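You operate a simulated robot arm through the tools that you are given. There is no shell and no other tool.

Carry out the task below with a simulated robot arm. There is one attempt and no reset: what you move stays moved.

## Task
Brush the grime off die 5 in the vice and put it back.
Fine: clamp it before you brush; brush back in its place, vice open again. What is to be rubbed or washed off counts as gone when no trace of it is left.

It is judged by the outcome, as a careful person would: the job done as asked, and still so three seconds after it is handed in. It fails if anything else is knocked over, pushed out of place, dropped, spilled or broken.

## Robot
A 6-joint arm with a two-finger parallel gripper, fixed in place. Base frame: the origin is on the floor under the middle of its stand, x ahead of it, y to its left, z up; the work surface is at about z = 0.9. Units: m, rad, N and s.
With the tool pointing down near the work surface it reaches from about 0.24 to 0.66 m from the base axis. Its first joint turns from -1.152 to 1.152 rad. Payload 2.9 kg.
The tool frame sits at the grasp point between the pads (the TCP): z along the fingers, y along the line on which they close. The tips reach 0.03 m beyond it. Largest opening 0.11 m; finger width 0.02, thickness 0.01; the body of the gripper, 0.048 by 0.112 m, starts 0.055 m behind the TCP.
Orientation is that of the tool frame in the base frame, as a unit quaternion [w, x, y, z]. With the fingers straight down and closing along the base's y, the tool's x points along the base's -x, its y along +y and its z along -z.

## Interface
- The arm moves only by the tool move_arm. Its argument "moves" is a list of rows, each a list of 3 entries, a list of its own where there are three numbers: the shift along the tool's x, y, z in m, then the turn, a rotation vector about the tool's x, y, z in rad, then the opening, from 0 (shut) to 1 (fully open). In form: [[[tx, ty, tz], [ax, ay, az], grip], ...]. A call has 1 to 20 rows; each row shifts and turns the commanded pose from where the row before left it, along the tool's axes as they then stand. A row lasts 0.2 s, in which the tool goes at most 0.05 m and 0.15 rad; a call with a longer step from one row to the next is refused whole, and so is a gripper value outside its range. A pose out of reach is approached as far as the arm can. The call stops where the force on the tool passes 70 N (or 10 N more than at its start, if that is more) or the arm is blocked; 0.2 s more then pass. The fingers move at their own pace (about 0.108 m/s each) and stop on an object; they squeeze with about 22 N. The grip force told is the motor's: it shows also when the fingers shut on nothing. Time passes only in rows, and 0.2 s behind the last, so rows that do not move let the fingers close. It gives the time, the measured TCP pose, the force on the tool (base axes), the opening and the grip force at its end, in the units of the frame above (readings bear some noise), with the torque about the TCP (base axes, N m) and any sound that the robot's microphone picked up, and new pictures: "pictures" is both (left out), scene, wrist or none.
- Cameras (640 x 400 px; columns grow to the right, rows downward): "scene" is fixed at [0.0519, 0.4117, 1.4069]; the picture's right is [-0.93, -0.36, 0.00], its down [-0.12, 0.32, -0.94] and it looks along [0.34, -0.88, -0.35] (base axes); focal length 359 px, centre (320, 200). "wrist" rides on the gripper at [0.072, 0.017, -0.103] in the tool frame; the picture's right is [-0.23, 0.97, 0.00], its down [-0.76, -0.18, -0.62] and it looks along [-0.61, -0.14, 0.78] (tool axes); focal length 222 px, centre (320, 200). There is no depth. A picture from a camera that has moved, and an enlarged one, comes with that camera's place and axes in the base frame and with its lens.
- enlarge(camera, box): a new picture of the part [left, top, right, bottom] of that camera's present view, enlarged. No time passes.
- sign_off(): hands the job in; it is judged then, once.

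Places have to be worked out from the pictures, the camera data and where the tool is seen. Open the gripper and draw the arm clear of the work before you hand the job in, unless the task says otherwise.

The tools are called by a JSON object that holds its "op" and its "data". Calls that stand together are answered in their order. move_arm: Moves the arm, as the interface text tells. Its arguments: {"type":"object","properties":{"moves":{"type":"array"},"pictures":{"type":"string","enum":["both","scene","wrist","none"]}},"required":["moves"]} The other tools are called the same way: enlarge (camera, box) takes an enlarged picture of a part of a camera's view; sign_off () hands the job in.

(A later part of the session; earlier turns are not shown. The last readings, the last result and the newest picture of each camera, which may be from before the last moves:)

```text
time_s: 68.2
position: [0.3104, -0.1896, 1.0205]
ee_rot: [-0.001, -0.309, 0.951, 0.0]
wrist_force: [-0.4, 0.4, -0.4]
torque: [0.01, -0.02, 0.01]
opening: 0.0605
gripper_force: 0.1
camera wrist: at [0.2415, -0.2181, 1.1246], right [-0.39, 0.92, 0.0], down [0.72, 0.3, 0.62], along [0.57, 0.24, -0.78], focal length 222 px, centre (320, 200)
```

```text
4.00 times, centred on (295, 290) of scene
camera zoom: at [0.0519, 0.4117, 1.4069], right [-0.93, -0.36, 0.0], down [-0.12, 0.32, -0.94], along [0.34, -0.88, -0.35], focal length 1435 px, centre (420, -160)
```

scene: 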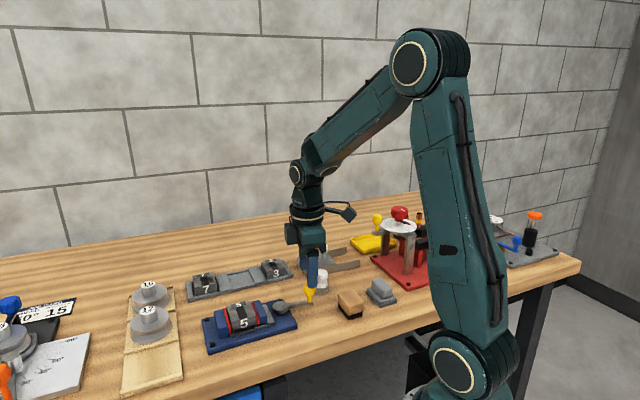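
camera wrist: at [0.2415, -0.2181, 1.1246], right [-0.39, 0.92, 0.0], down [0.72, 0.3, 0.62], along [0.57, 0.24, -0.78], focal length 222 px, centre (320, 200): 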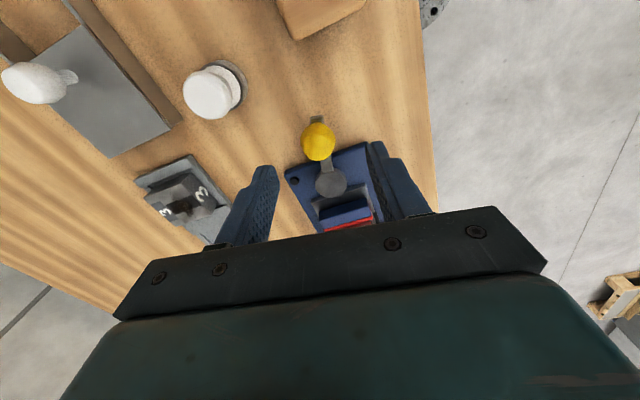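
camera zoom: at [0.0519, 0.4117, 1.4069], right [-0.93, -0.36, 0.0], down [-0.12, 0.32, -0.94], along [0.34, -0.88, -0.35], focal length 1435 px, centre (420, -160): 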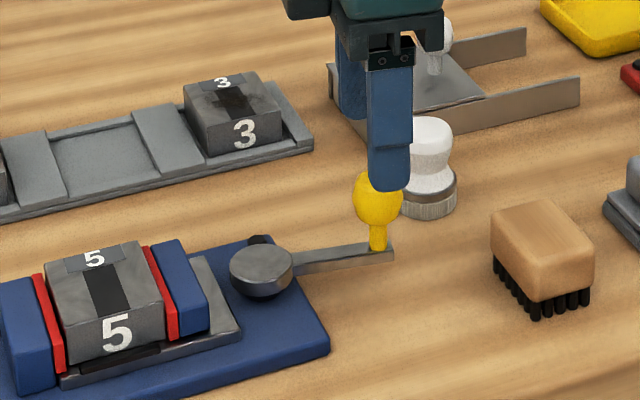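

The knob is about 2 mm off the TCP, so I'll trim, descend around it to z≈0.968 and grip.

{"op": "move_arm", "data": {"moves": [[[0.002, -0.0014, 0], [0, 0, 0], 0.55], [[0, 0, 0.03], [0, 0, 0], 0.55], [[0, 0, 0.022], [0, 0, 0], 0.55], [[0, 0, 0], [0, 0, 0], 0.55], [[0, 0, 0], [0, 0, 0], 0.55]]}}

{"op": "enlarge", "data": {"camera": "wrist", "box": [200, 60, 440, 240]}}

{"op": "enlarge", "data": {"camera": "scene", "box": [235, 240, 355, 340]}}

```text
time_s: 69.4
position: [0.3092, -0.1931, 0.9685]
ee_rot: [-0.001, -0.309, 0.951, 0.0]
wrist_force: [0.4, -0.7, -0.1]
torque: [0.01, -0.04, -0.01]
opening: 0.0605
gripper_force: 0.1
camera wrist: at [0.2406, -0.2218, 1.0721], right [-0.39, 0.92, 0.0], down [0.72, 0.3, 0.62], along [0.57, 0.24, -0.78], focal length 222 px, centre (320, 200)
```

scene: 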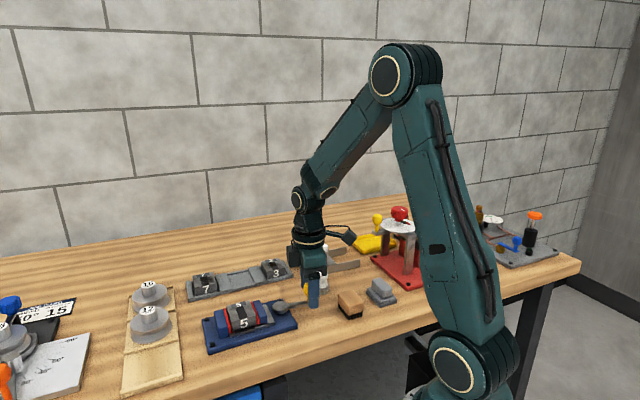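
wrist: 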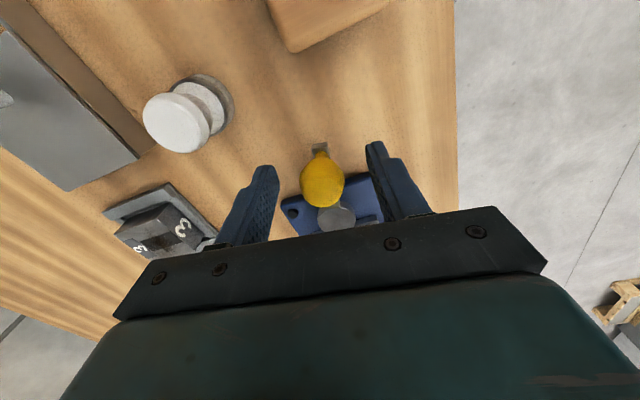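

```text
2.22 times, centred on (320, 150) of wrist
camera zoom: at [0.2406, -0.2218, 1.0721], right [-0.39, 0.92, 0.0], down [0.72, 0.3, 0.62], along [0.57, 0.24, -0.78], focal length 494 px, centre (320, 311)
```

zoom: 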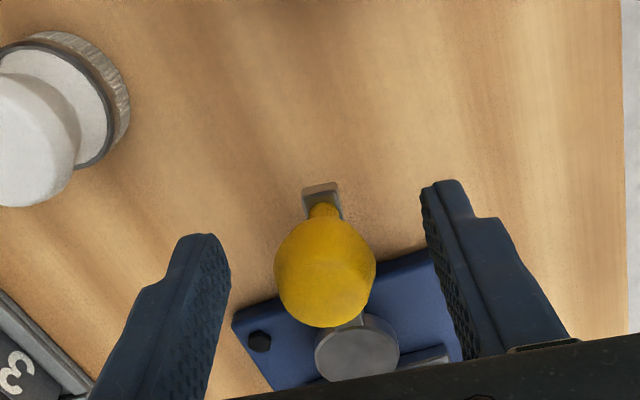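

```text
4.00 times, centred on (295, 290) of scene
camera zoom: at [0.0519, 0.4117, 1.4069], right [-0.93, -0.36, 0.0], down [-0.12, 0.32, -0.94], along [0.34, -0.88, -0.35], focal length 1435 px, centre (420, -160)
```

zoom: 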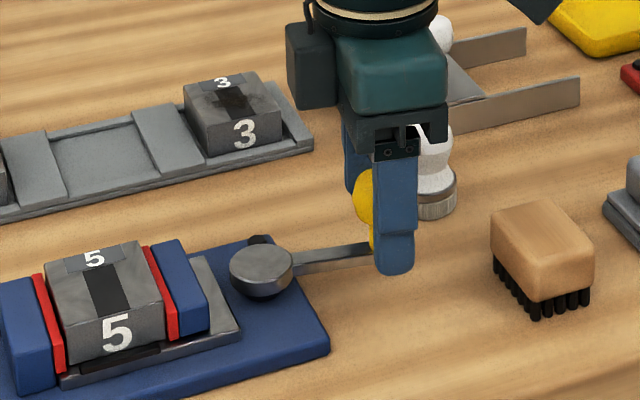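

The fingers straddle the knob cleanly. I'll close, then begin the reverse (clockwise) arc.

{"op": "move_arm", "data": {"moves": [[[0, 0, 0], [0, 0, 0], 0.15], [[0, 0, 0], [0, 0, 0], 0.15], [[0, 0, 0], [0, 0, 0], 0.15]], "pictures": "none"}}

{"op": "move_arm", "data": {"moves": [[[-0.0003, 0.0064, 0], [0, 0, 0.1], 0.15], [[-0.0003, 0.0064, 0], [0, 0, 0.1], 0.15], [[-0.0003, 0.0064, 0], [0, 0, 0.1], 0.15], [[0, 0, 0], [0, 0, 0], 0.15]], "pictures": "scene"}}

{"op": "enlarge", "data": {"camera": "scene", "box": [215, 260, 335, 350]}}

```text
time_s: 70.2
position: [0.308, -0.1924, 0.9686]
ee_rot: [-0.001, -0.309, 0.951, 0.0]
wrist_force: [-6.5, 7.6, -0.7]
torque: [-0.19, -0.23, 0.15]
opening: 0.0277
gripper_force: 45.4
```

```text
time_s: 71.2
position: [0.2999, -0.1785, 0.9684]
ee_rot: [0.0, -0.162, 0.987, -0.001]
wrist_force: [-1.5, 1.4, -15.9]
torque: [0.47, -0.43, 0.15]
opening: 0.0276
gripper_force: 45.1
```

scene: 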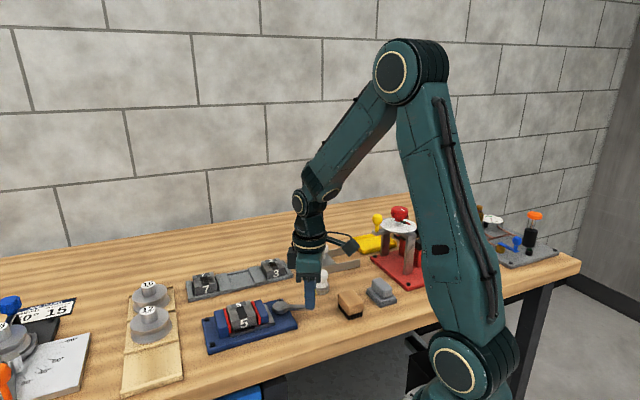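

```text
4.44 times, centred on (275, 305) of scene
camera zoom: at [0.0519, 0.4116, 1.4069], right [-0.93, -0.36, 0.0], down [-0.12, 0.32, -0.94], along [0.34, -0.88, -0.35], focal length 1594 px, centre (520, -267)
```

zoom: 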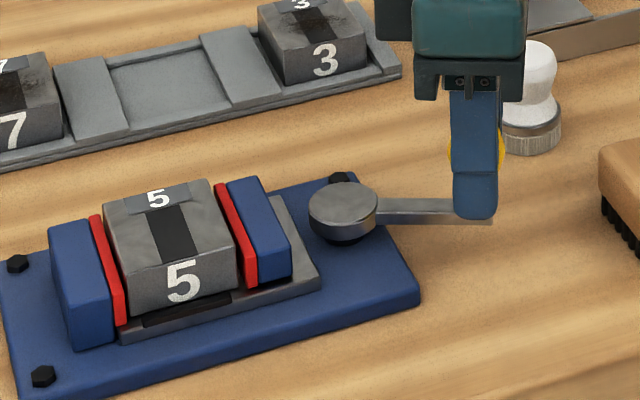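

The lever turns back smoothly and the jaw is opening. Continuing with a small downward trim.

{"op": "move_arm", "data": {"moves": [[[-0.0003, 0.0064, 0.0008], [0, 0, 0.1], 0.15], [[-0.0003, 0.0064, 0], [0, 0, 0.1], 0.15], [[-0.0003, 0.0064, 0], [0, 0, 0.1], 0.15], [[0, 0, 0], [0, 0, 0], 0.15]], "pictures": "none"}}

```text
time_s: 72.2
position: [0.2981, -0.1585, 0.9697]
ee_rot: [-0.002, -0.012, 1.0, -0.001]
wrist_force: [-7.6, -5.7, -23.6]
torque: [0.36, -0.03, -0.31]
opening: 0.0275
gripper_force: 45.0
```

Fz is −24 N, so the tool is pulling up. I'll trim down 1.3 mm and slightly outward and continue the arc.

{"op": "move_arm", "data": {"moves": [[[0.0003, 0.0064, 0.0013], [0, 0, 0.1], 0.15], [[-0.0003, 0.0064, 0], [0, 0, 0.1], 0.15], [[-0.0003, 0.0064, 0], [0, 0, 0.1], 0.15], [[0, 0, 0], [0, 0, 0], 0.15]], "pictures": "scene"}}

{"op": "enlarge", "data": {"camera": "scene", "box": [215, 260, 335, 350]}}

```text
time_s: 73.2
position: [0.2985, -0.1393, 0.9696]
ee_rot: [0.001, 0.136, 0.991, -0.001]
wrist_force: [-12.6, 3.6, 28.5]
torque: [0.38, 0.02, -0.02]
opening: 0.0273
gripper_force: 45.3
```

scene: 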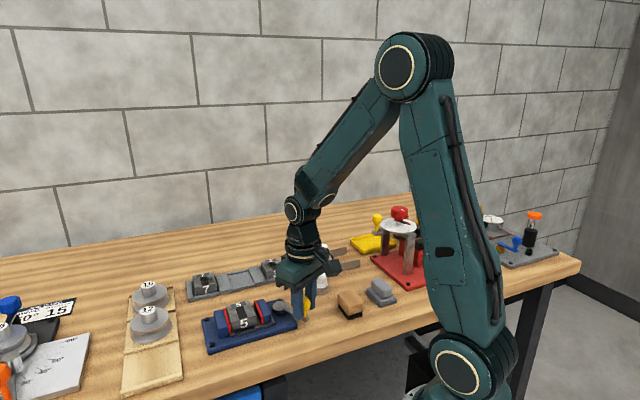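

```text
4.44 times, centred on (275, 305) of scene
camera zoom: at [0.0512, 0.4119, 1.4069], right [-0.93, -0.36, 0.0], down [-0.12, 0.32, -0.94], along [0.34, -0.88, -0.35], focal length 1594 px, centre (520, -267)
```

zoom: 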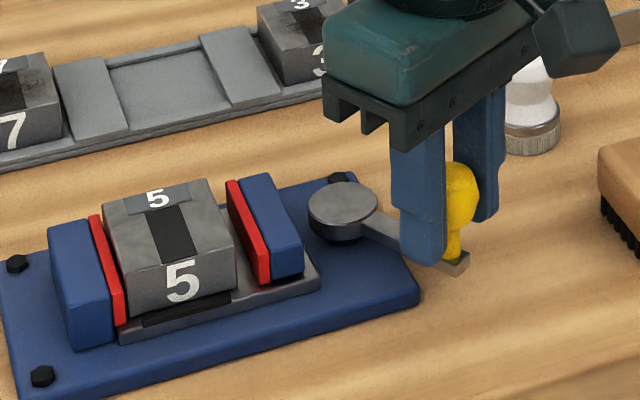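

Now Fz is +28 N, so I'll raise 1.2 mm, trim outward 0.7 mm, and continue.

{"op": "move_arm", "data": {"moves": [[[0.0005, 0.0064, -0.0012], [0, 0, 0.1], 0.15], [[-0.0003, 0.0064, 0], [0, 0, 0.1], 0.15], [[-0.0003, 0.0064, 0], [0, 0, 0.1], 0.15], [[0, 0, 0], [0, 0, 0], 0.15]], "pictures": "scene"}}

{"op": "enlarge", "data": {"camera": "scene", "box": [215, 260, 335, 350]}}

```text
time_s: 74.2
position: [0.3051, -0.122, 0.9673]
ee_rot: [0.0, 0.282, 0.959, 0.0]
wrist_force: [-4.7, 4.1, 17.3]
torque: [0.34, -0.06, 0.06]
opening: 0.0271
gripper_force: 45.2
```

scene: 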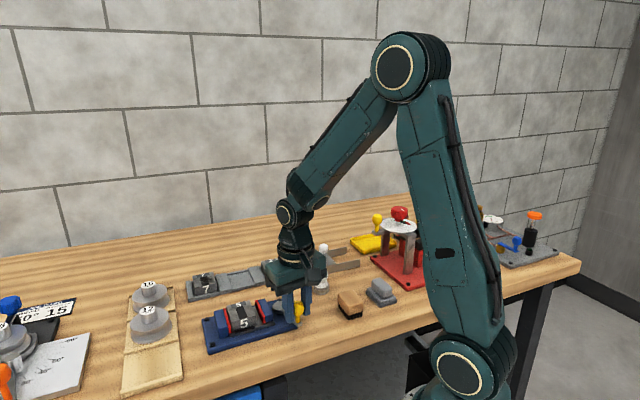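

```text
4.44 times, centred on (275, 305) of scene
camera zoom: at [0.0516, 0.4118, 1.4069], right [-0.93, -0.36, 0.0], down [-0.12, 0.32, -0.94], along [0.34, -0.88, -0.35], focal length 1594 px, centre (520, -267)
```

zoom: 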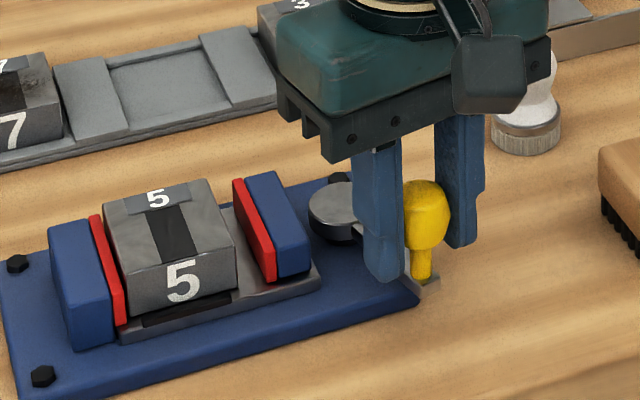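

About 12° of turn remains. I'll take the last two steps and a small extra nudge back to the original open stop.

{"op": "move_arm", "data": {"moves": [[[0.0001, 0.0064, -0.0008], [0, 0, 0.1], 0.15], [[-0.0003, 0.0064, 0], [0, 0, 0.1], 0.15], [[0, 0, 0], [0, 0, 0], 0.15]], "pictures": "scene"}}

{"op": "enlarge", "data": {"camera": "scene", "box": [215, 260, 335, 350]}}

```text
time_s: 75.0
position: [0.3139, -0.1137, 0.9688]
ee_rot: [-0.002, 0.378, 0.926, -0.001]
wrist_force: [-0.4, -0.4, -19.4]
torque: [-0.37, -1.07, -0.02]
opening: 0.0271
gripper_force: 45.2
```

scene: 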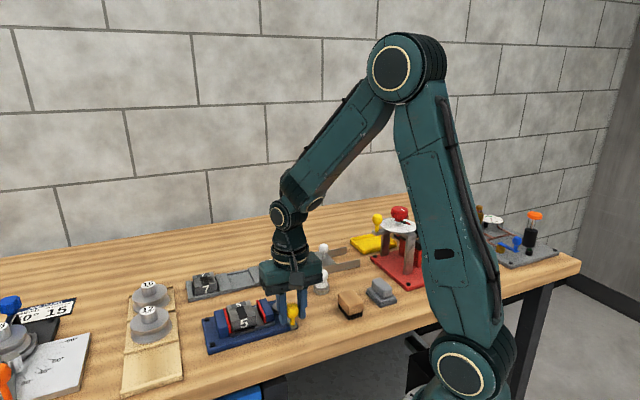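

```text
4.44 times, centred on (275, 305) of scene
camera zoom: at [0.052, 0.4116, 1.4069], right [-0.93, -0.36, 0.0], down [-0.12, 0.32, -0.94], along [0.34, -0.88, -0.35], focal length 1594 px, centre (520, -267)
```

zoom: 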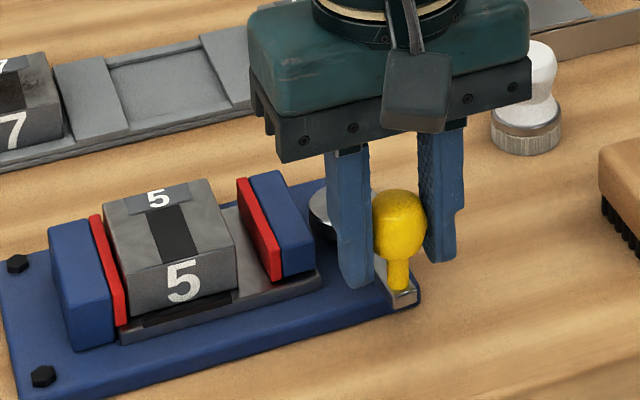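

The knob is still about 4 mm short of its original place, so I'll nudge it on and check the resistance.

{"op": "move_arm", "data": {"moves": [[[0, 0.004, 0.001], [0, 0, 0.04], 0.15], [[0, 0.001, 0], [0, 0, 0], 0.15], [[0, 0, 0], [0, 0, 0], 0.15]], "pictures": "scene"}}

{"op": "enlarge", "data": {"camera": "scene", "box": [215, 260, 335, 350]}}

```text
time_s: 75.8
position: [0.3167, -0.1092, 0.9673]
ee_rot: [-0.002, 0.396, 0.918, -0.002]
wrist_force: [-14.9, -5.8, -1.7]
torque: [0.04, -0.28, -0.42]
opening: 0.0272
gripper_force: 45.1
```

scene: 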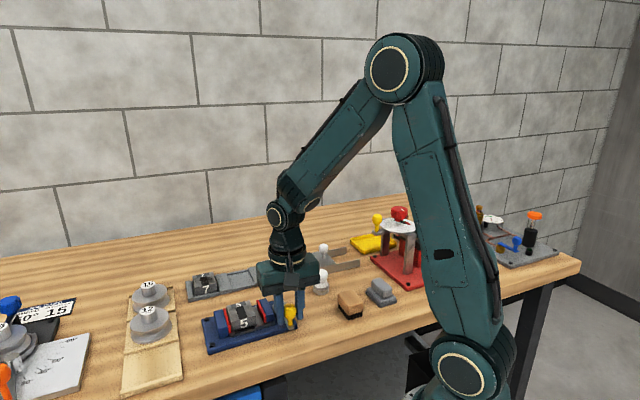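

```text
4.44 times, centred on (275, 305) of scene
camera zoom: at [0.0515, 0.4115, 1.407], right [-0.93, -0.36, 0.0], down [-0.12, 0.32, -0.94], along [0.34, -0.88, -0.35], focal length 1594 px, centre (520, -267)
```

zoom: 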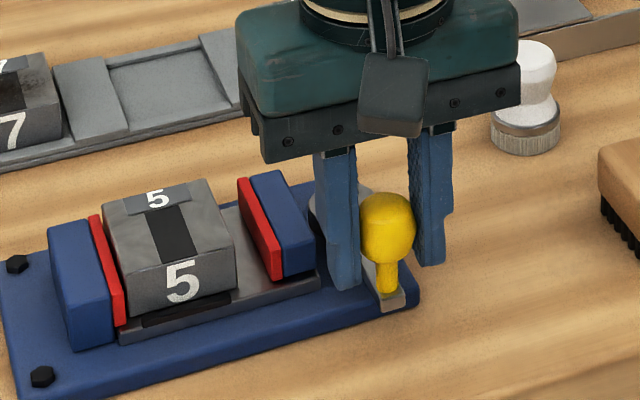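

The lever is back at its open stop, with the knob in its original place and about 15 N of resistance. I'll ease off, release and rise.

{"op": "move_arm", "data": {"moves": [[[0, -0.001, 0], [0, 0, -0.03], 0.15], [[0, 0, 0], [0, 0, 0], 0.55], [[0, 0, 0], [0, 0, 0], 0.55], [[0, 0, 0], [0, 0, 0], 0.55], [[0, 0, -0.02], [0, 0, 0], 0.55], [[0, 0, -0.03], [0, 0, 0], 0.55], [[0, 0, -0.04], [0, 0, 0], 0.55], [[0, 0, 0], [0, 0, 0], 0.55]]}}

{"op": "enlarge", "data": {"camera": "scene", "box": [195, 270, 305, 360]}}

{"op": "enlarge", "data": {"camera": "wrist", "box": [240, 60, 480, 220]}}

```text
time_s: 77.6
position: [0.3171, -0.1066, 1.0573]
ee_rot: [0.0, 0.381, 0.924, -0.001]
wrist_force: [-0.6, -0.3, 0.0]
torque: [0.02, 0.02, -0.06]
opening: 0.0607
gripper_force: 0.2
camera wrist: at [0.2776, -0.0435, 1.1599], right [0.85, 0.53, 0.0], down [0.41, -0.66, 0.62], along [0.33, -0.53, -0.78], focal length 222 px, centre (320, 200)
```

scene: 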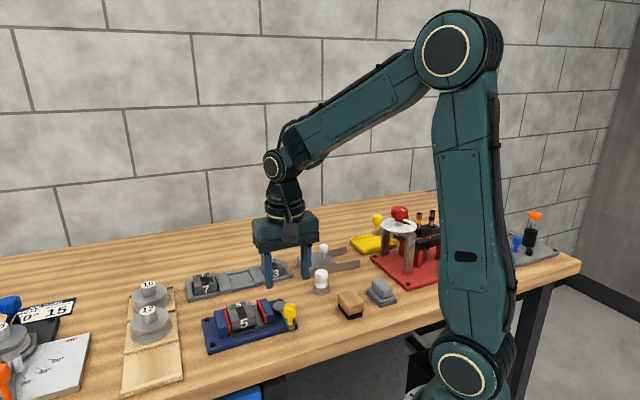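
wrist: 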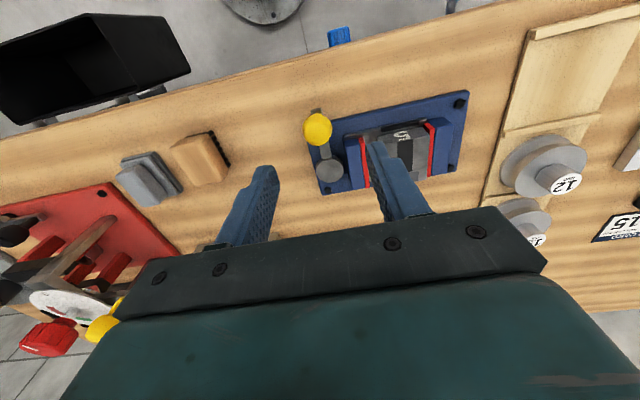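

```text
4.44 times, centred on (250, 315) of scene
camera zoom: at [0.0518, 0.4117, 1.4069], right [-0.93, -0.36, 0.0], down [-0.12, 0.32, -0.94], along [0.34, -0.88, -0.35], focal length 1594 px, centre (631, -311)
```

zoom: 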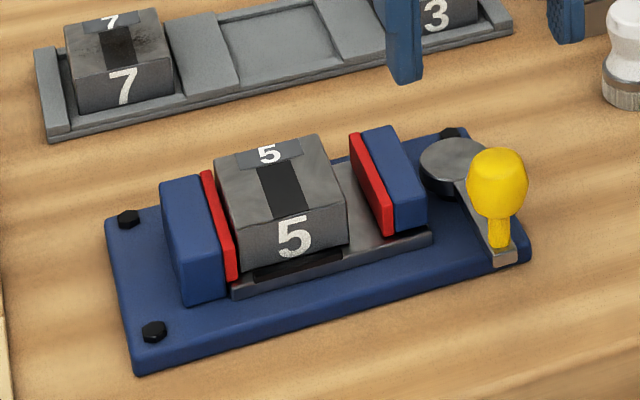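

```text
2.50 times, centred on (360, 140) of wrist
camera zoom: at [0.2776, -0.0435, 1.1599], right [0.85, 0.53, 0.0], down [0.41, -0.66, 0.62], along [0.33, -0.53, -0.78], focal length 555 px, centre (220, 350)
```

zoom: 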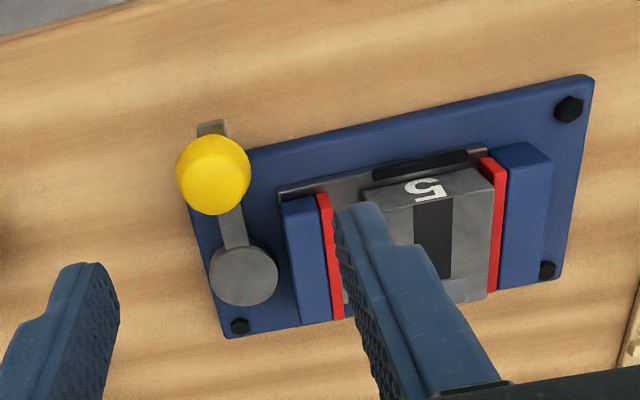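

The vice is open as at the start, and the clean die rests against the fixed jaw. I'll yaw back to 45° and move above the die to pick it up.

{"op": "move_arm", "data": {"moves": [[[0, 0, 0], [0, 0, -0.1306], 0.8], [[0, 0, 0], [0, 0, -0.1306], 0.8], [[0, 0, 0], [0, 0, -0.1306], 0.8], [[0, 0, 0], [0, 0, -0.1306], 0.8], [[0, 0, 0], [0, 0, -0.1306], 0.8], [[0, 0, 0], [0, 0, -0.1306], 0.8], [[0, 0, 0], [0, 0, -0.1306], 0.8], [[0, 0, 0], [0, 0, -0.1306], 0.8], [[0, 0, 0], [0, 0, -0.1306], 0.8], [[0, 0, 0], [0, 0, -0.1306], 0.8], [[0, 0, 0], [0, 0, -0.1306], 0.8], [[0, 0, 0], [0, 0, -0.1306], 0.8], [[-0.026, -0.0213, 0], [0, 0, 0], 0.8], [[-0.026, -0.0213, 0], [0, 0, 0], 0.8], [[-0.026, -0.0213, 0], [0, 0, 0], 0.8], [[0, 0, 0], [0, 0, 0], 0.8], [[0, 0, 0], [0, 0, 0], 0.8]]}}

{"op": "enlarge", "data": {"camera": "wrist", "box": [240, 60, 440, 210]}}

```text
time_s: 81.2
position: [0.4168, -0.0981, 1.0592]
ee_rot: [-0.001, -0.382, 0.924, 0.0]
wrist_force: [0.4, -1.2, -1.0]
torque: [0.01, 0.04, -0.01]
opening: 0.0878
gripper_force: 0.0
camera wrist: at [0.3547, -0.1371, 1.1623], right [-0.53, 0.85, 0.0], down [0.66, 0.41, 0.62], along [0.53, 0.33, -0.78], focal length 222 px, centre (320, 200)
```

scene: 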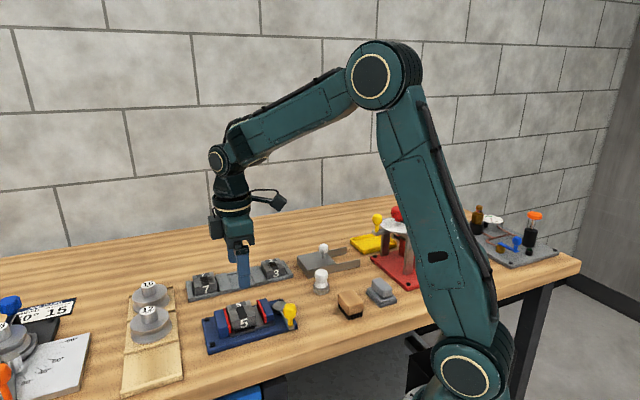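
wrist: 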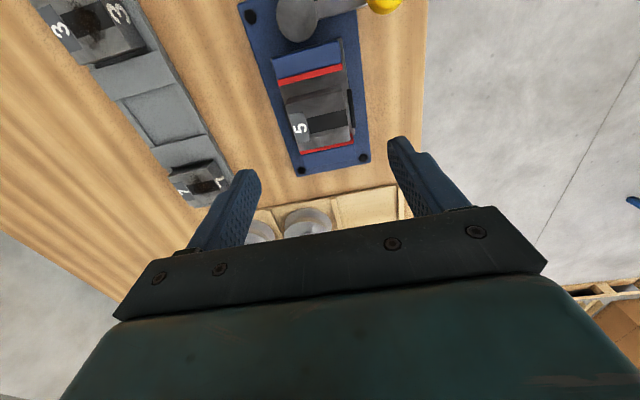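

```text
2.67 times, centred on (340, 135) of wrist
camera zoom: at [0.3547, -0.1371, 1.1623], right [-0.53, 0.85, 0.0], down [0.66, 0.41, 0.62], along [0.53, 0.33, -0.78], focal length 592 px, centre (267, 373)
```

zoom: 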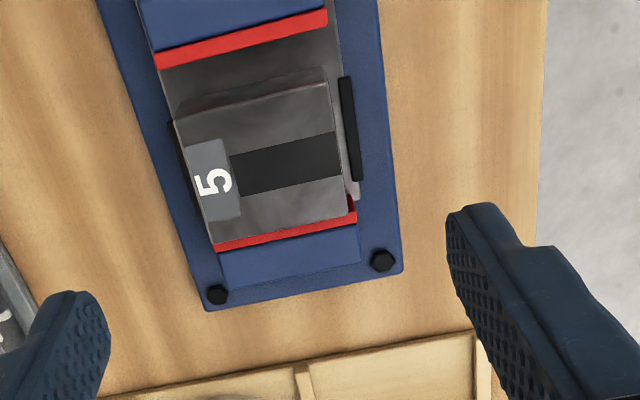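

The die's centre is at s≈0.2275, n≈−0.3654, so the TCP is within 2 mm. I'll trim and descend around it.

{"op": "move_arm", "data": {"moves": [[[-0.001, -0.001, 0], [0, 0, 0], 0.8], [[0, 0, 0.03], [0, 0, 0], 0.8], [[0, 0, 0.03], [0, 0, 0], 0.8], [[0, 0, 0.025], [0, 0, 0], 0.8], [[0, 0, 0], [0, 0, 0], 0.8], [[0, 0, 0], [0, 0, 0], 0.8]]}}

{"op": "enlarge", "data": {"camera": "wrist", "box": [200, 80, 440, 240]}}

{"op": "enlarge", "data": {"camera": "scene", "box": [205, 275, 295, 350]}}

```text
time_s: 82.6
position: [0.4169, -0.0982, 0.973]
ee_rot: [-0.001, -0.382, 0.924, -0.001]
wrist_force: [-0.1, -0.2, 0.5]
torque: [0.01, 0.01, 0.0]
opening: 0.088
gripper_force: 0.1
camera wrist: at [0.3534, -0.1377, 1.076], right [-0.53, 0.85, 0.0], down [0.66, 0.41, 0.62], along [0.53, 0.33, -0.78], focal length 222 px, centre (320, 200)
```

scene: 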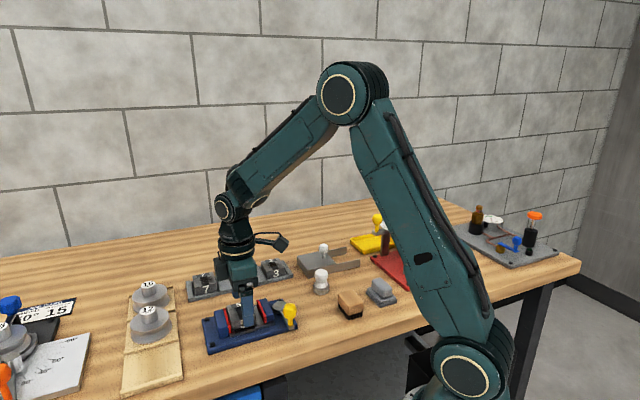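
wrist: 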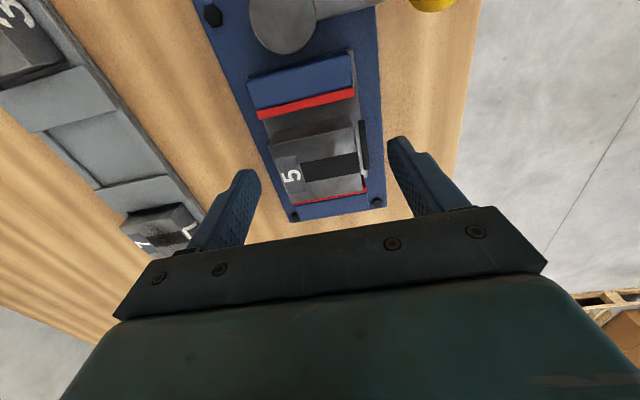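

```text
2.50 times, centred on (320, 160) of wrist
camera zoom: at [0.3534, -0.1377, 1.076], right [-0.53, 0.85, 0.0], down [0.66, 0.41, 0.62], along [0.53, 0.33, -0.78], focal length 555 px, centre (320, 300)
```

zoom: 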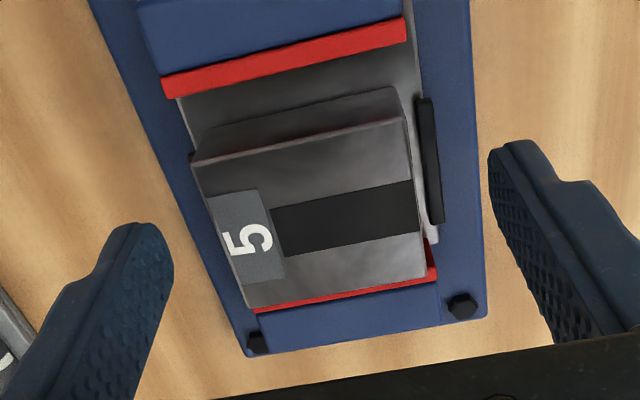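

```text
5.33 times, centred on (250, 312) of scene
camera zoom: at [0.0519, 0.4117, 1.4069], right [-0.93, -0.36, 0.0], down [-0.12, 0.32, -0.94], along [0.34, -0.88, -0.35], focal length 1913 px, centre (693, -400)
```

zoom: 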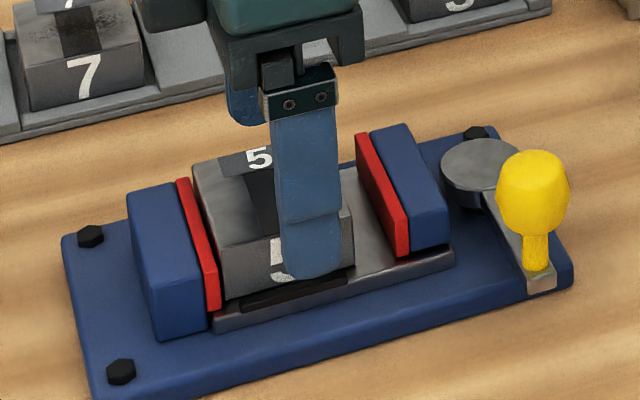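

The die centre is about 1 mm off the TCP in each axis. I'll trim, descend the last 9.5 mm and grip it.

{"op": "move_arm", "data": {"moves": [[[-0.001, -0.001, 0], [0, 0, 0], 0.8], [[0, 0, 0.0095], [0, 0, 0], 0.8], [[0, 0, 0], [0, 0, 0], 0.8], [[0, 0, 0], [0, 0, 0], 0.3], [[0, 0, 0], [0, 0, 0], 0.3], [[0, 0, 0], [0, 0, 0], 0.3], [[0, 0, 0], [0, 0, 0], 0.3]]}}

{"op": "enlarge", "data": {"camera": "wrist", "box": [200, 80, 440, 240]}}

{"op": "enlarge", "data": {"camera": "scene", "box": [205, 275, 295, 350]}}

```text
time_s: 84.2
position: [0.4184, -0.0991, 0.9638]
ee_rot: [-0.001, -0.382, 0.924, 0.0]
wrist_force: [0.2, -0.8, 0.6]
torque: [0.0, -0.07, -0.03]
opening: 0.0558
gripper_force: 22.1
camera wrist: at [0.3553, -0.1383, 1.0672], right [-0.53, 0.85, 0.0], down [0.67, 0.41, 0.62], along [0.53, 0.33, -0.78], focal length 222 px, centre (320, 200)
```

scene: 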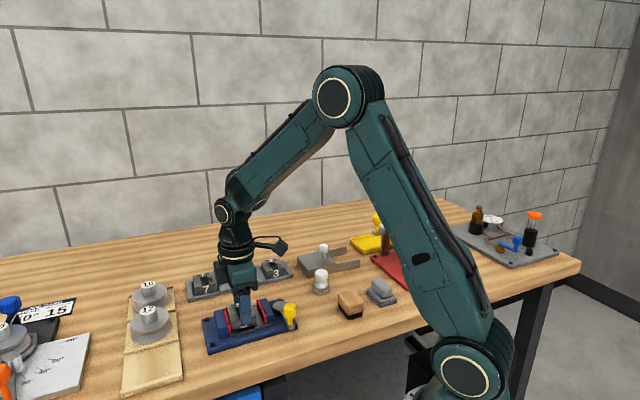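
wrist: 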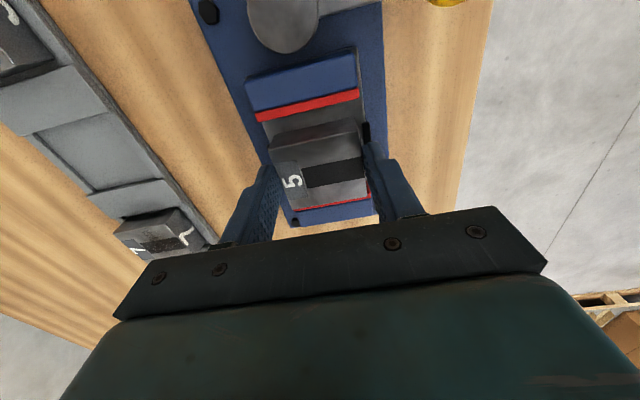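

```text
2.50 times, centred on (320, 160) of wrist
camera zoom: at [0.3553, -0.1383, 1.0672], right [-0.53, 0.85, 0.0], down [0.67, 0.41, 0.62], along [0.53, 0.33, -0.78], focal length 555 px, centre (320, 300)
```

zoom: 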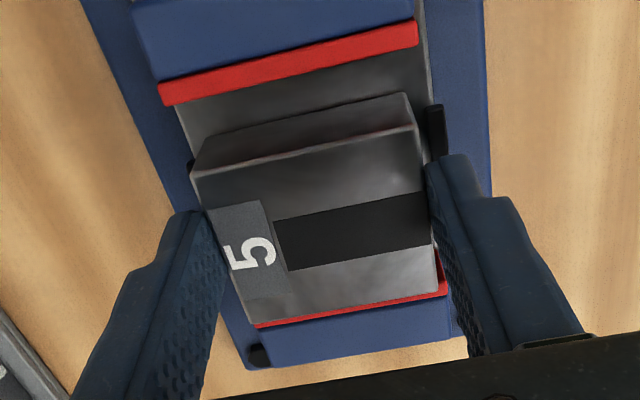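

```text
5.33 times, centred on (250, 312) of scene
camera zoom: at [0.0519, 0.4116, 1.4069], right [-0.93, -0.36, 0.0], down [-0.12, 0.32, -0.94], along [0.34, -0.88, -0.35], focal length 1913 px, centre (693, -400)
```

zoom: 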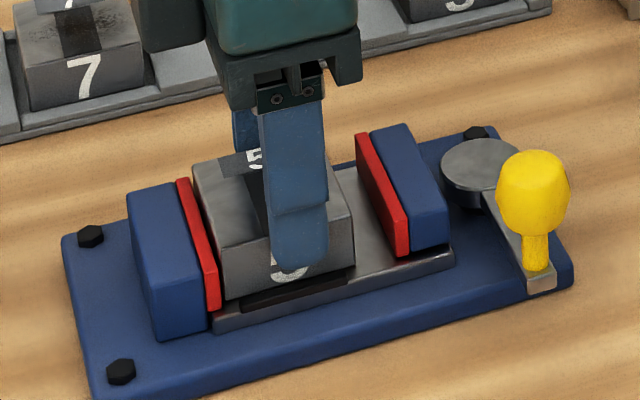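

The die is gripped with the same seat in the fingers as before, and the corner pixels match the first grasp. I'll lift straight up and carry it back over its pocket (Δs −0.0343, Δn −0.1729).

{"op": "move_arm", "data": {"moves": [[[0, 0, -0.01], [0, 0, 0], 0.3], [[0, 0, -0.03], [0, 0, 0], 0.3], [[0, 0, -0.04], [0, 0, 0], 0.3], [[0, 0, -0.04], [0, 0, 0], 0.3], [[0.00686, -0.03458, 0], [0, 0, 0], 0.3], [[0.00686, -0.03458, 0], [0, 0, 0], 0.3], [[0.00686, -0.03458, 0], [0, 0, 0], 0.3], [[0.00686, -0.03458, 0], [0, 0, 0], 0.3], [[0.00686, -0.03458, 0], [0, 0, 0], 0.3], [[0, 0, 0], [0, 0, 0], 0.3], [[0, 0, 0.03], [0, 0, 0], 0.3], [[0, 0, 0.03], [0, 0, 0], 0.3], [[0, 0, 0], [0, 0, 0], 0.3], [[0, 0, 0], [0, 0, 0], 0.3]]}}

{"op": "enlarge", "data": {"camera": "wrist", "box": [200, 60, 440, 220]}}

{"op": "enlarge", "data": {"camera": "scene", "box": [190, 240, 290, 310]}}

```text
time_s: 87.2
position: [0.5181, -0.2441, 1.0238]
ee_rot: [-0.001, -0.382, 0.924, -0.001]
wrist_force: [-0.4, -0.2, -4.9]
torque: [-0.01, 0.03, 0.0]
opening: 0.056
gripper_force: 22.3
camera wrist: at [0.4557, -0.2835, 1.1266], right [-0.53, 0.85, 0.0], down [0.67, 0.41, 0.62], along [0.53, 0.33, -0.78], focal length 222 px, centre (320, 200)
```

scene: 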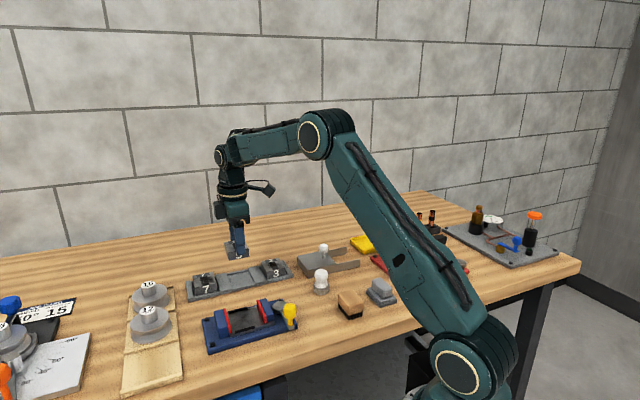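
wrist: 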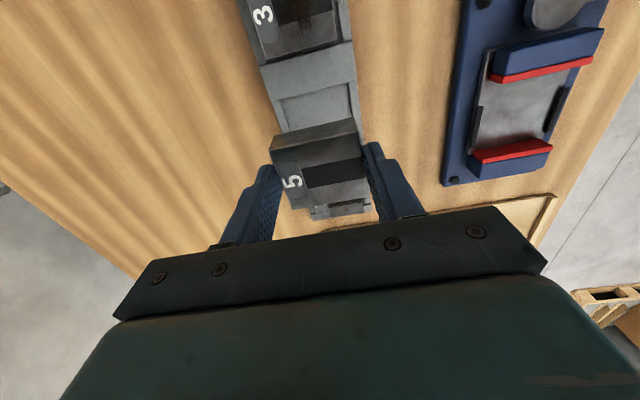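

```text
2.50 times, centred on (320, 140) of wrist
camera zoom: at [0.4557, -0.2835, 1.1266], right [-0.53, 0.85, 0.0], down [0.67, 0.41, 0.62], along [0.53, 0.33, -0.78], focal length 555 px, centre (320, 350)
```

zoom: 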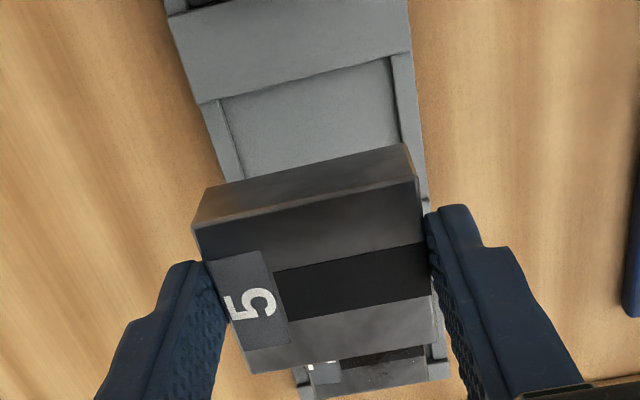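

```text
5.71 times, centred on (240, 275) of scene
camera zoom: at [0.0519, 0.4116, 1.4069], right [-0.93, -0.36, 0.0], down [-0.12, 0.32, -0.94], along [0.34, -0.88, -0.35], focal length 2049 px, centre (777, -229)
```

zoom: 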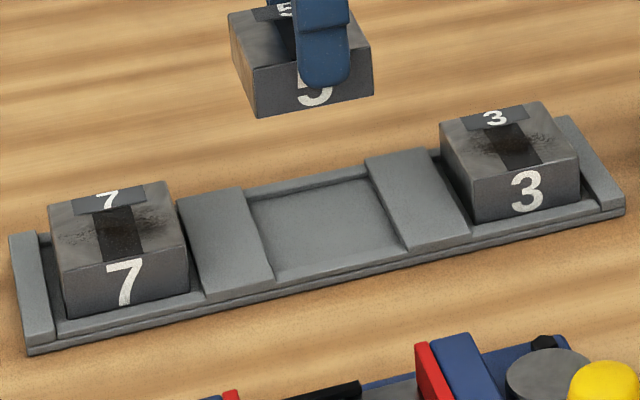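

The TCP is at s≈0.1938, n≈−0.5397, while the original grasp was s≈0.1911, n≈−0.539. The pocket measures s 0.163–0.220, n −0.573…−0.507, which leaves about 4–5 mm of play. I'll trim 2.5 mm and descend part way to recheck.

{"op": "move_arm", "data": {"moves": [[[0.0025, 0.0005, 0], [0, 0, 0], 0.3], [[0, 0, 0.025], [0, 0, 0], 0.3], [[0, 0, 0.02], [0, 0, 0], 0.3], [[0, 0, 0], [0, 0, 0], 0.3], [[0, 0, 0], [0, 0, 0], 0.3]]}}

{"op": "enlarge", "data": {"camera": "wrist", "box": [200, 60, 440, 220]}}

{"op": "enlarge", "data": {"camera": "scene", "box": [190, 240, 290, 310]}}

```text
time_s: 88.4
position: [0.5179, -0.2445, 0.979]
ee_rot: [-0.001, -0.382, 0.924, -0.001]
wrist_force: [0.3, 1.0, -4.2]
torque: [0.0, 0.0, 0.0]
opening: 0.0556
gripper_force: 21.5
camera wrist: at [0.4537, -0.2842, 1.0814], right [-0.53, 0.85, 0.0], down [0.66, 0.41, 0.62], along [0.53, 0.33, -0.78], focal length 222 px, centre (320, 200)
```

scene: 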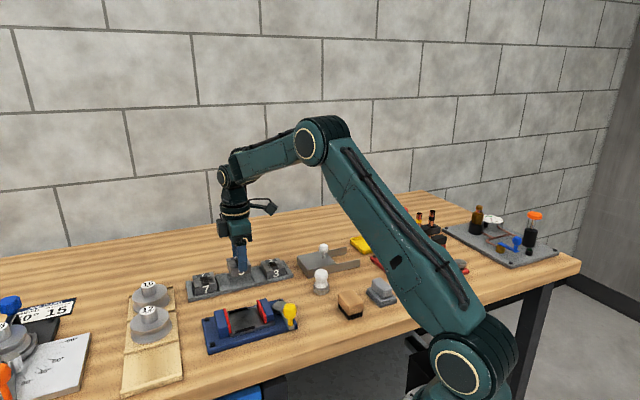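
wrist: 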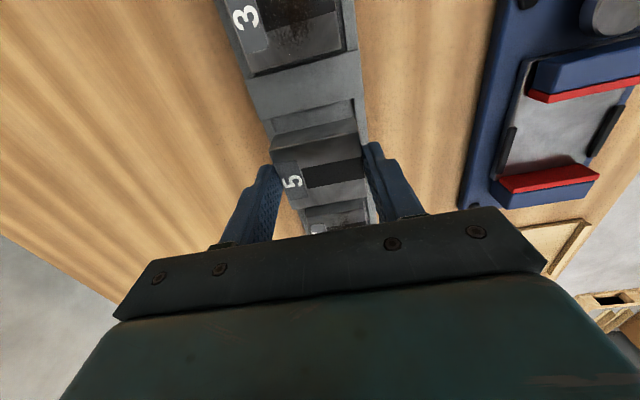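

```text
2.50 times, centred on (320, 140) of wrist
camera zoom: at [0.4537, -0.2842, 1.0814], right [-0.53, 0.85, 0.0], down [0.66, 0.41, 0.62], along [0.53, 0.33, -0.78], focal length 555 px, centre (320, 350)
```

zoom: 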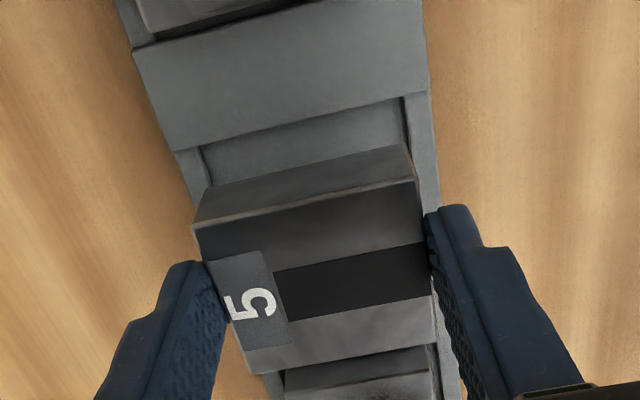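

```text
5.71 times, centred on (240, 275) of scene
camera zoom: at [0.0519, 0.4116, 1.4069], right [-0.93, -0.36, 0.0], down [-0.12, 0.32, -0.94], along [0.34, -0.88, -0.35], focal length 2049 px, centre (777, -229)
```

zoom: 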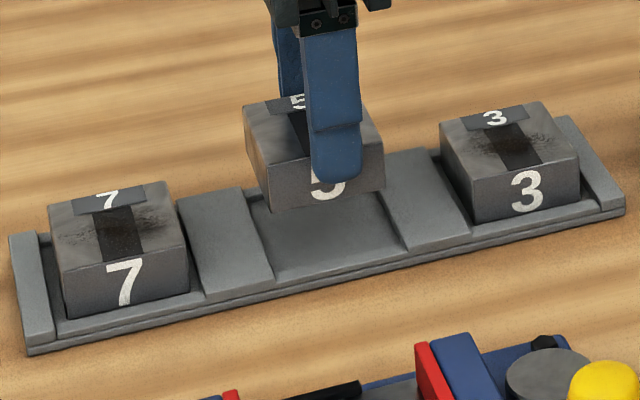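

Aligned: s≈0.1919, n≈−0.5388. I'll descend to just above the pocket floor, expected at TCP z≈0.948.

{"op": "move_arm", "data": {"moves": [[[0.0005, 0, 0.01], [0, 0, 0], 0.3], [[0, 0, 0.008], [0, 0, 0], 0.3], [[0, 0, 0.006], [0, 0, 0], 0.3], [[0, 0, 0], [0, 0, 0], 0.3], [[0, 0, 0], [0, 0, 0], 0.3]]}}

{"op": "enlarge", "data": {"camera": "wrist", "box": [200, 60, 440, 220]}}

{"op": "enlarge", "data": {"camera": "scene", "box": [190, 240, 290, 310]}}

```text
time_s: 89.6
position: [0.5137, -0.2479, 0.955]
ee_rot: [-0.001, -0.382, 0.924, -0.001]
wrist_force: [0.7, -0.3, -3.4]
torque: [-0.02, 0.01, -0.02]
opening: 0.0559
gripper_force: 21.9
camera wrist: at [0.451, -0.2861, 1.0584], right [-0.53, 0.85, 0.0], down [0.67, 0.41, 0.62], along [0.53, 0.33, -0.78], focal length 222 px, centre (320, 200)
```

scene: 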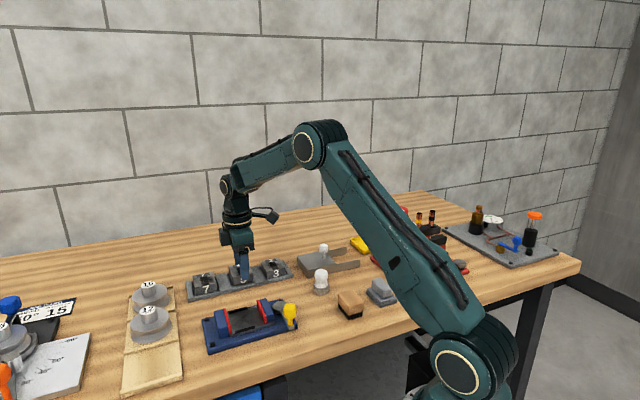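
wrist: 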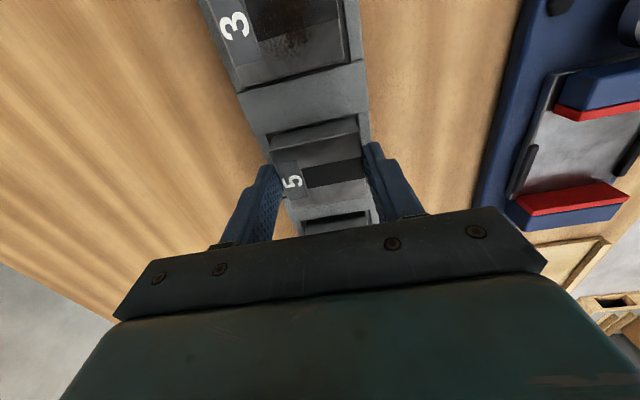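

```text
2.50 times, centred on (320, 140) of wrist
camera zoom: at [0.451, -0.2861, 1.0584], right [-0.53, 0.85, 0.0], down [0.67, 0.41, 0.62], along [0.53, 0.33, -0.78], focal length 555 px, centre (320, 350)
```

zoom: 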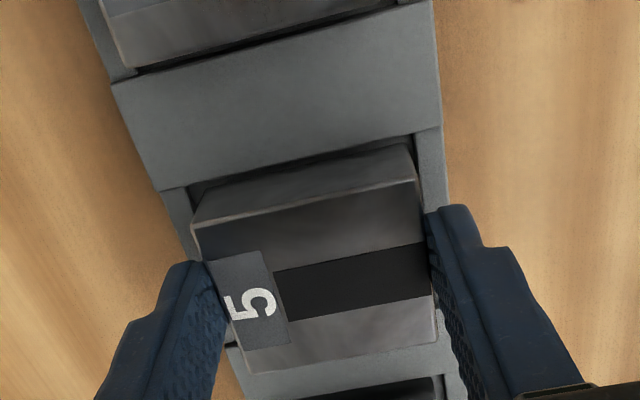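

```text
5.71 times, centred on (240, 275) of scene
camera zoom: at [0.0519, 0.4116, 1.4069], right [-0.93, -0.36, 0.0], down [-0.12, 0.32, -0.94], along [0.34, -0.88, -0.35], focal length 2049 px, centre (777, -229)
```

zoom: 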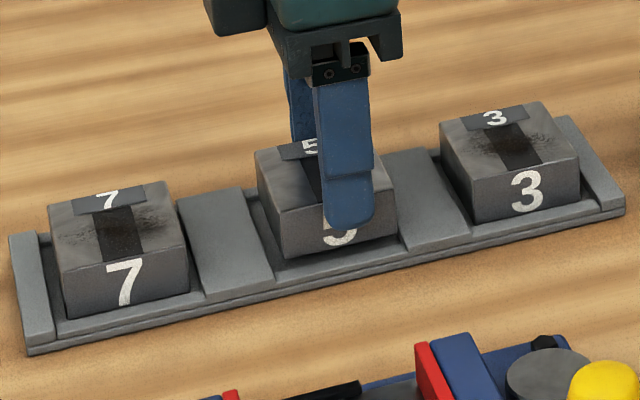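

The descent drifted about 2.5 mm toward −s (s≈0.1886), so I'll correct that before the last few millimetres.

{"op": "move_arm", "data": {"moves": [[[-0.0025, -0.0007, -0.001], [0, 0, 0], 0.3], [[0, 0, 0], [0, 0, 0], 0.3], [[0, 0, 0], [0, 0, 0], 0.3]]}}

{"op": "enlarge", "data": {"camera": "scene", "box": [190, 240, 290, 310]}}

```text
time_s: 90.4
position: [0.5169, -0.2458, 0.9559]
ee_rot: [-0.002, -0.382, 0.924, 0.0]
wrist_force: [-0.7, -0.2, -4.6]
torque: [0.01, 0.04, 0.01]
opening: 0.0559
gripper_force: 22.0
camera wrist: at [0.4541, -0.2848, 1.0598], right [-0.53, 0.85, 0.0], down [0.67, 0.41, 0.62], along [0.53, 0.33, -0.78], focal length 222 px, centre (320, 200)
```

scene: 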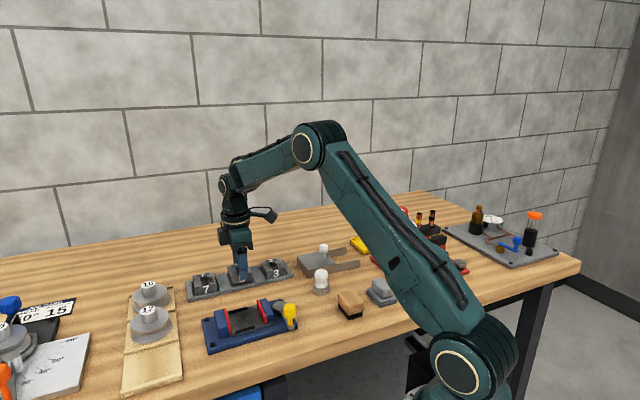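
wrist: 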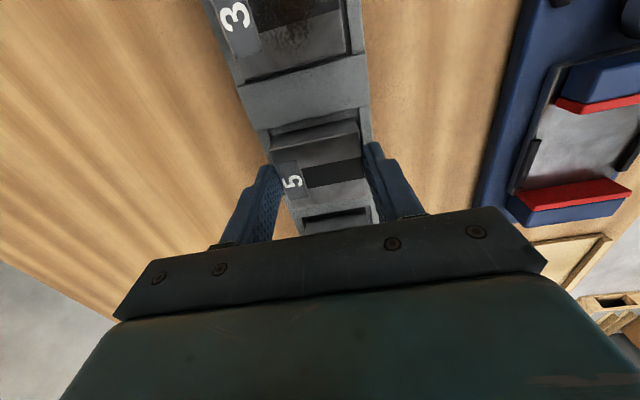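

```text
5.71 times, centred on (240, 275) of scene
camera zoom: at [0.0519, 0.4116, 1.4069], right [-0.93, -0.36, 0.0], down [-0.12, 0.32, -0.94], along [0.34, -0.88, -0.35], focal length 2049 px, centre (777, -229)
```

zoom: 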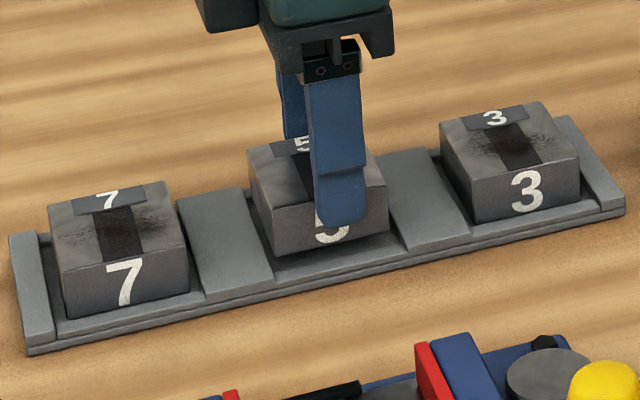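

Now s≈0.1917, n≈−0.5395, a good match. I'll lower the last few millimetres in small steps.

{"op": "move_arm", "data": {"moves": [[[0, 0, 0.003], [0, 0, 0], 0.3], [[0, 0, 0.003], [0, 0, 0], 0.3], [[0, 0, 0], [0, 0, 0], 0.3]], "pictures": "none"}}

{"op": "move_arm", "data": {"moves": [[[0, 0, 0.002], [0, 0, 0], 0.3], [[0, 0, 0], [0, 0, 0], 0.3]], "pictures": "wrist"}}

{"op": "enlarge", "data": {"camera": "scene", "box": [190, 240, 290, 310]}}

```text
time_s: 91.2
position: [0.5171, -0.2467, 0.9491]
ee_rot: [0.0, -0.383, 0.924, -0.001]
wrist_force: [0.1, 0.3, -4.9]
torque: [0.0, 0.01, 0.02]
opening: 0.0558
gripper_force: 22.4
```

```text
time_s: 91.8
position: [0.5185, -0.2462, 0.9484]
ee_rot: [-0.001, -0.382, 0.924, 0.0]
wrist_force: [-0.8, -1.0, -1.3]
torque: [0.01, 0.04, 0.04]
opening: 0.0559
gripper_force: 22.0
camera wrist: at [0.4543, -0.2856, 1.0522], right [-0.53, 0.85, 0.0], down [0.66, 0.41, 0.62], along [0.53, 0.33, -0.78], focal length 222 px, centre (320, 200)
```

wrist: 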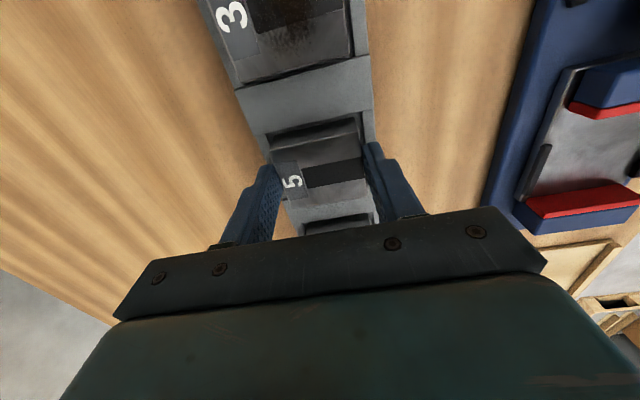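

```text
5.71 times, centred on (240, 275) of scene
camera zoom: at [0.0519, 0.4116, 1.4069], right [-0.93, -0.36, 0.0], down [-0.12, 0.32, -0.94], along [0.34, -0.88, -0.35], focal length 2049 px, centre (777, -229)
```

zoom: 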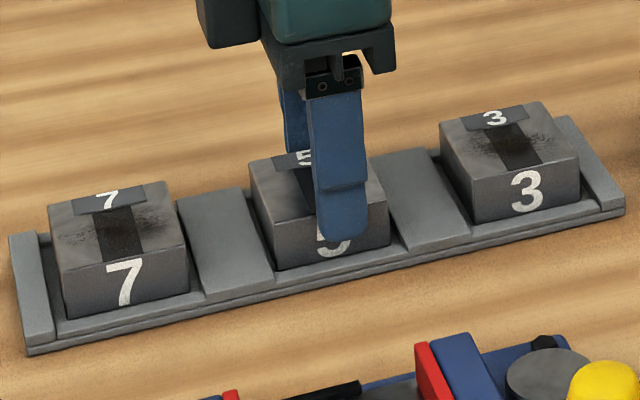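

The weight is transferring to the rack (Fz went from −4.9 to −1.3), and the die's outline matches its original picture. I'll go one more millimetre down to seat it.

{"op": "move_arm", "data": {"moves": [[[0, 0.0005, 0.001], [0, 0, 0], 0.3], [[0, 0, 0], [0, 0, 0], 0.3]], "pictures": "none"}}

```text
time_s: 92.4
position: [0.5184, -0.2461, 0.9499]
ee_rot: [0.001, -0.382, 0.924, -0.001]
wrist_force: [0.8, -4.3, 6.8]
torque: [-0.01, 0.38, 0.14]
opening: 0.0558
gripper_force: 22.3
```

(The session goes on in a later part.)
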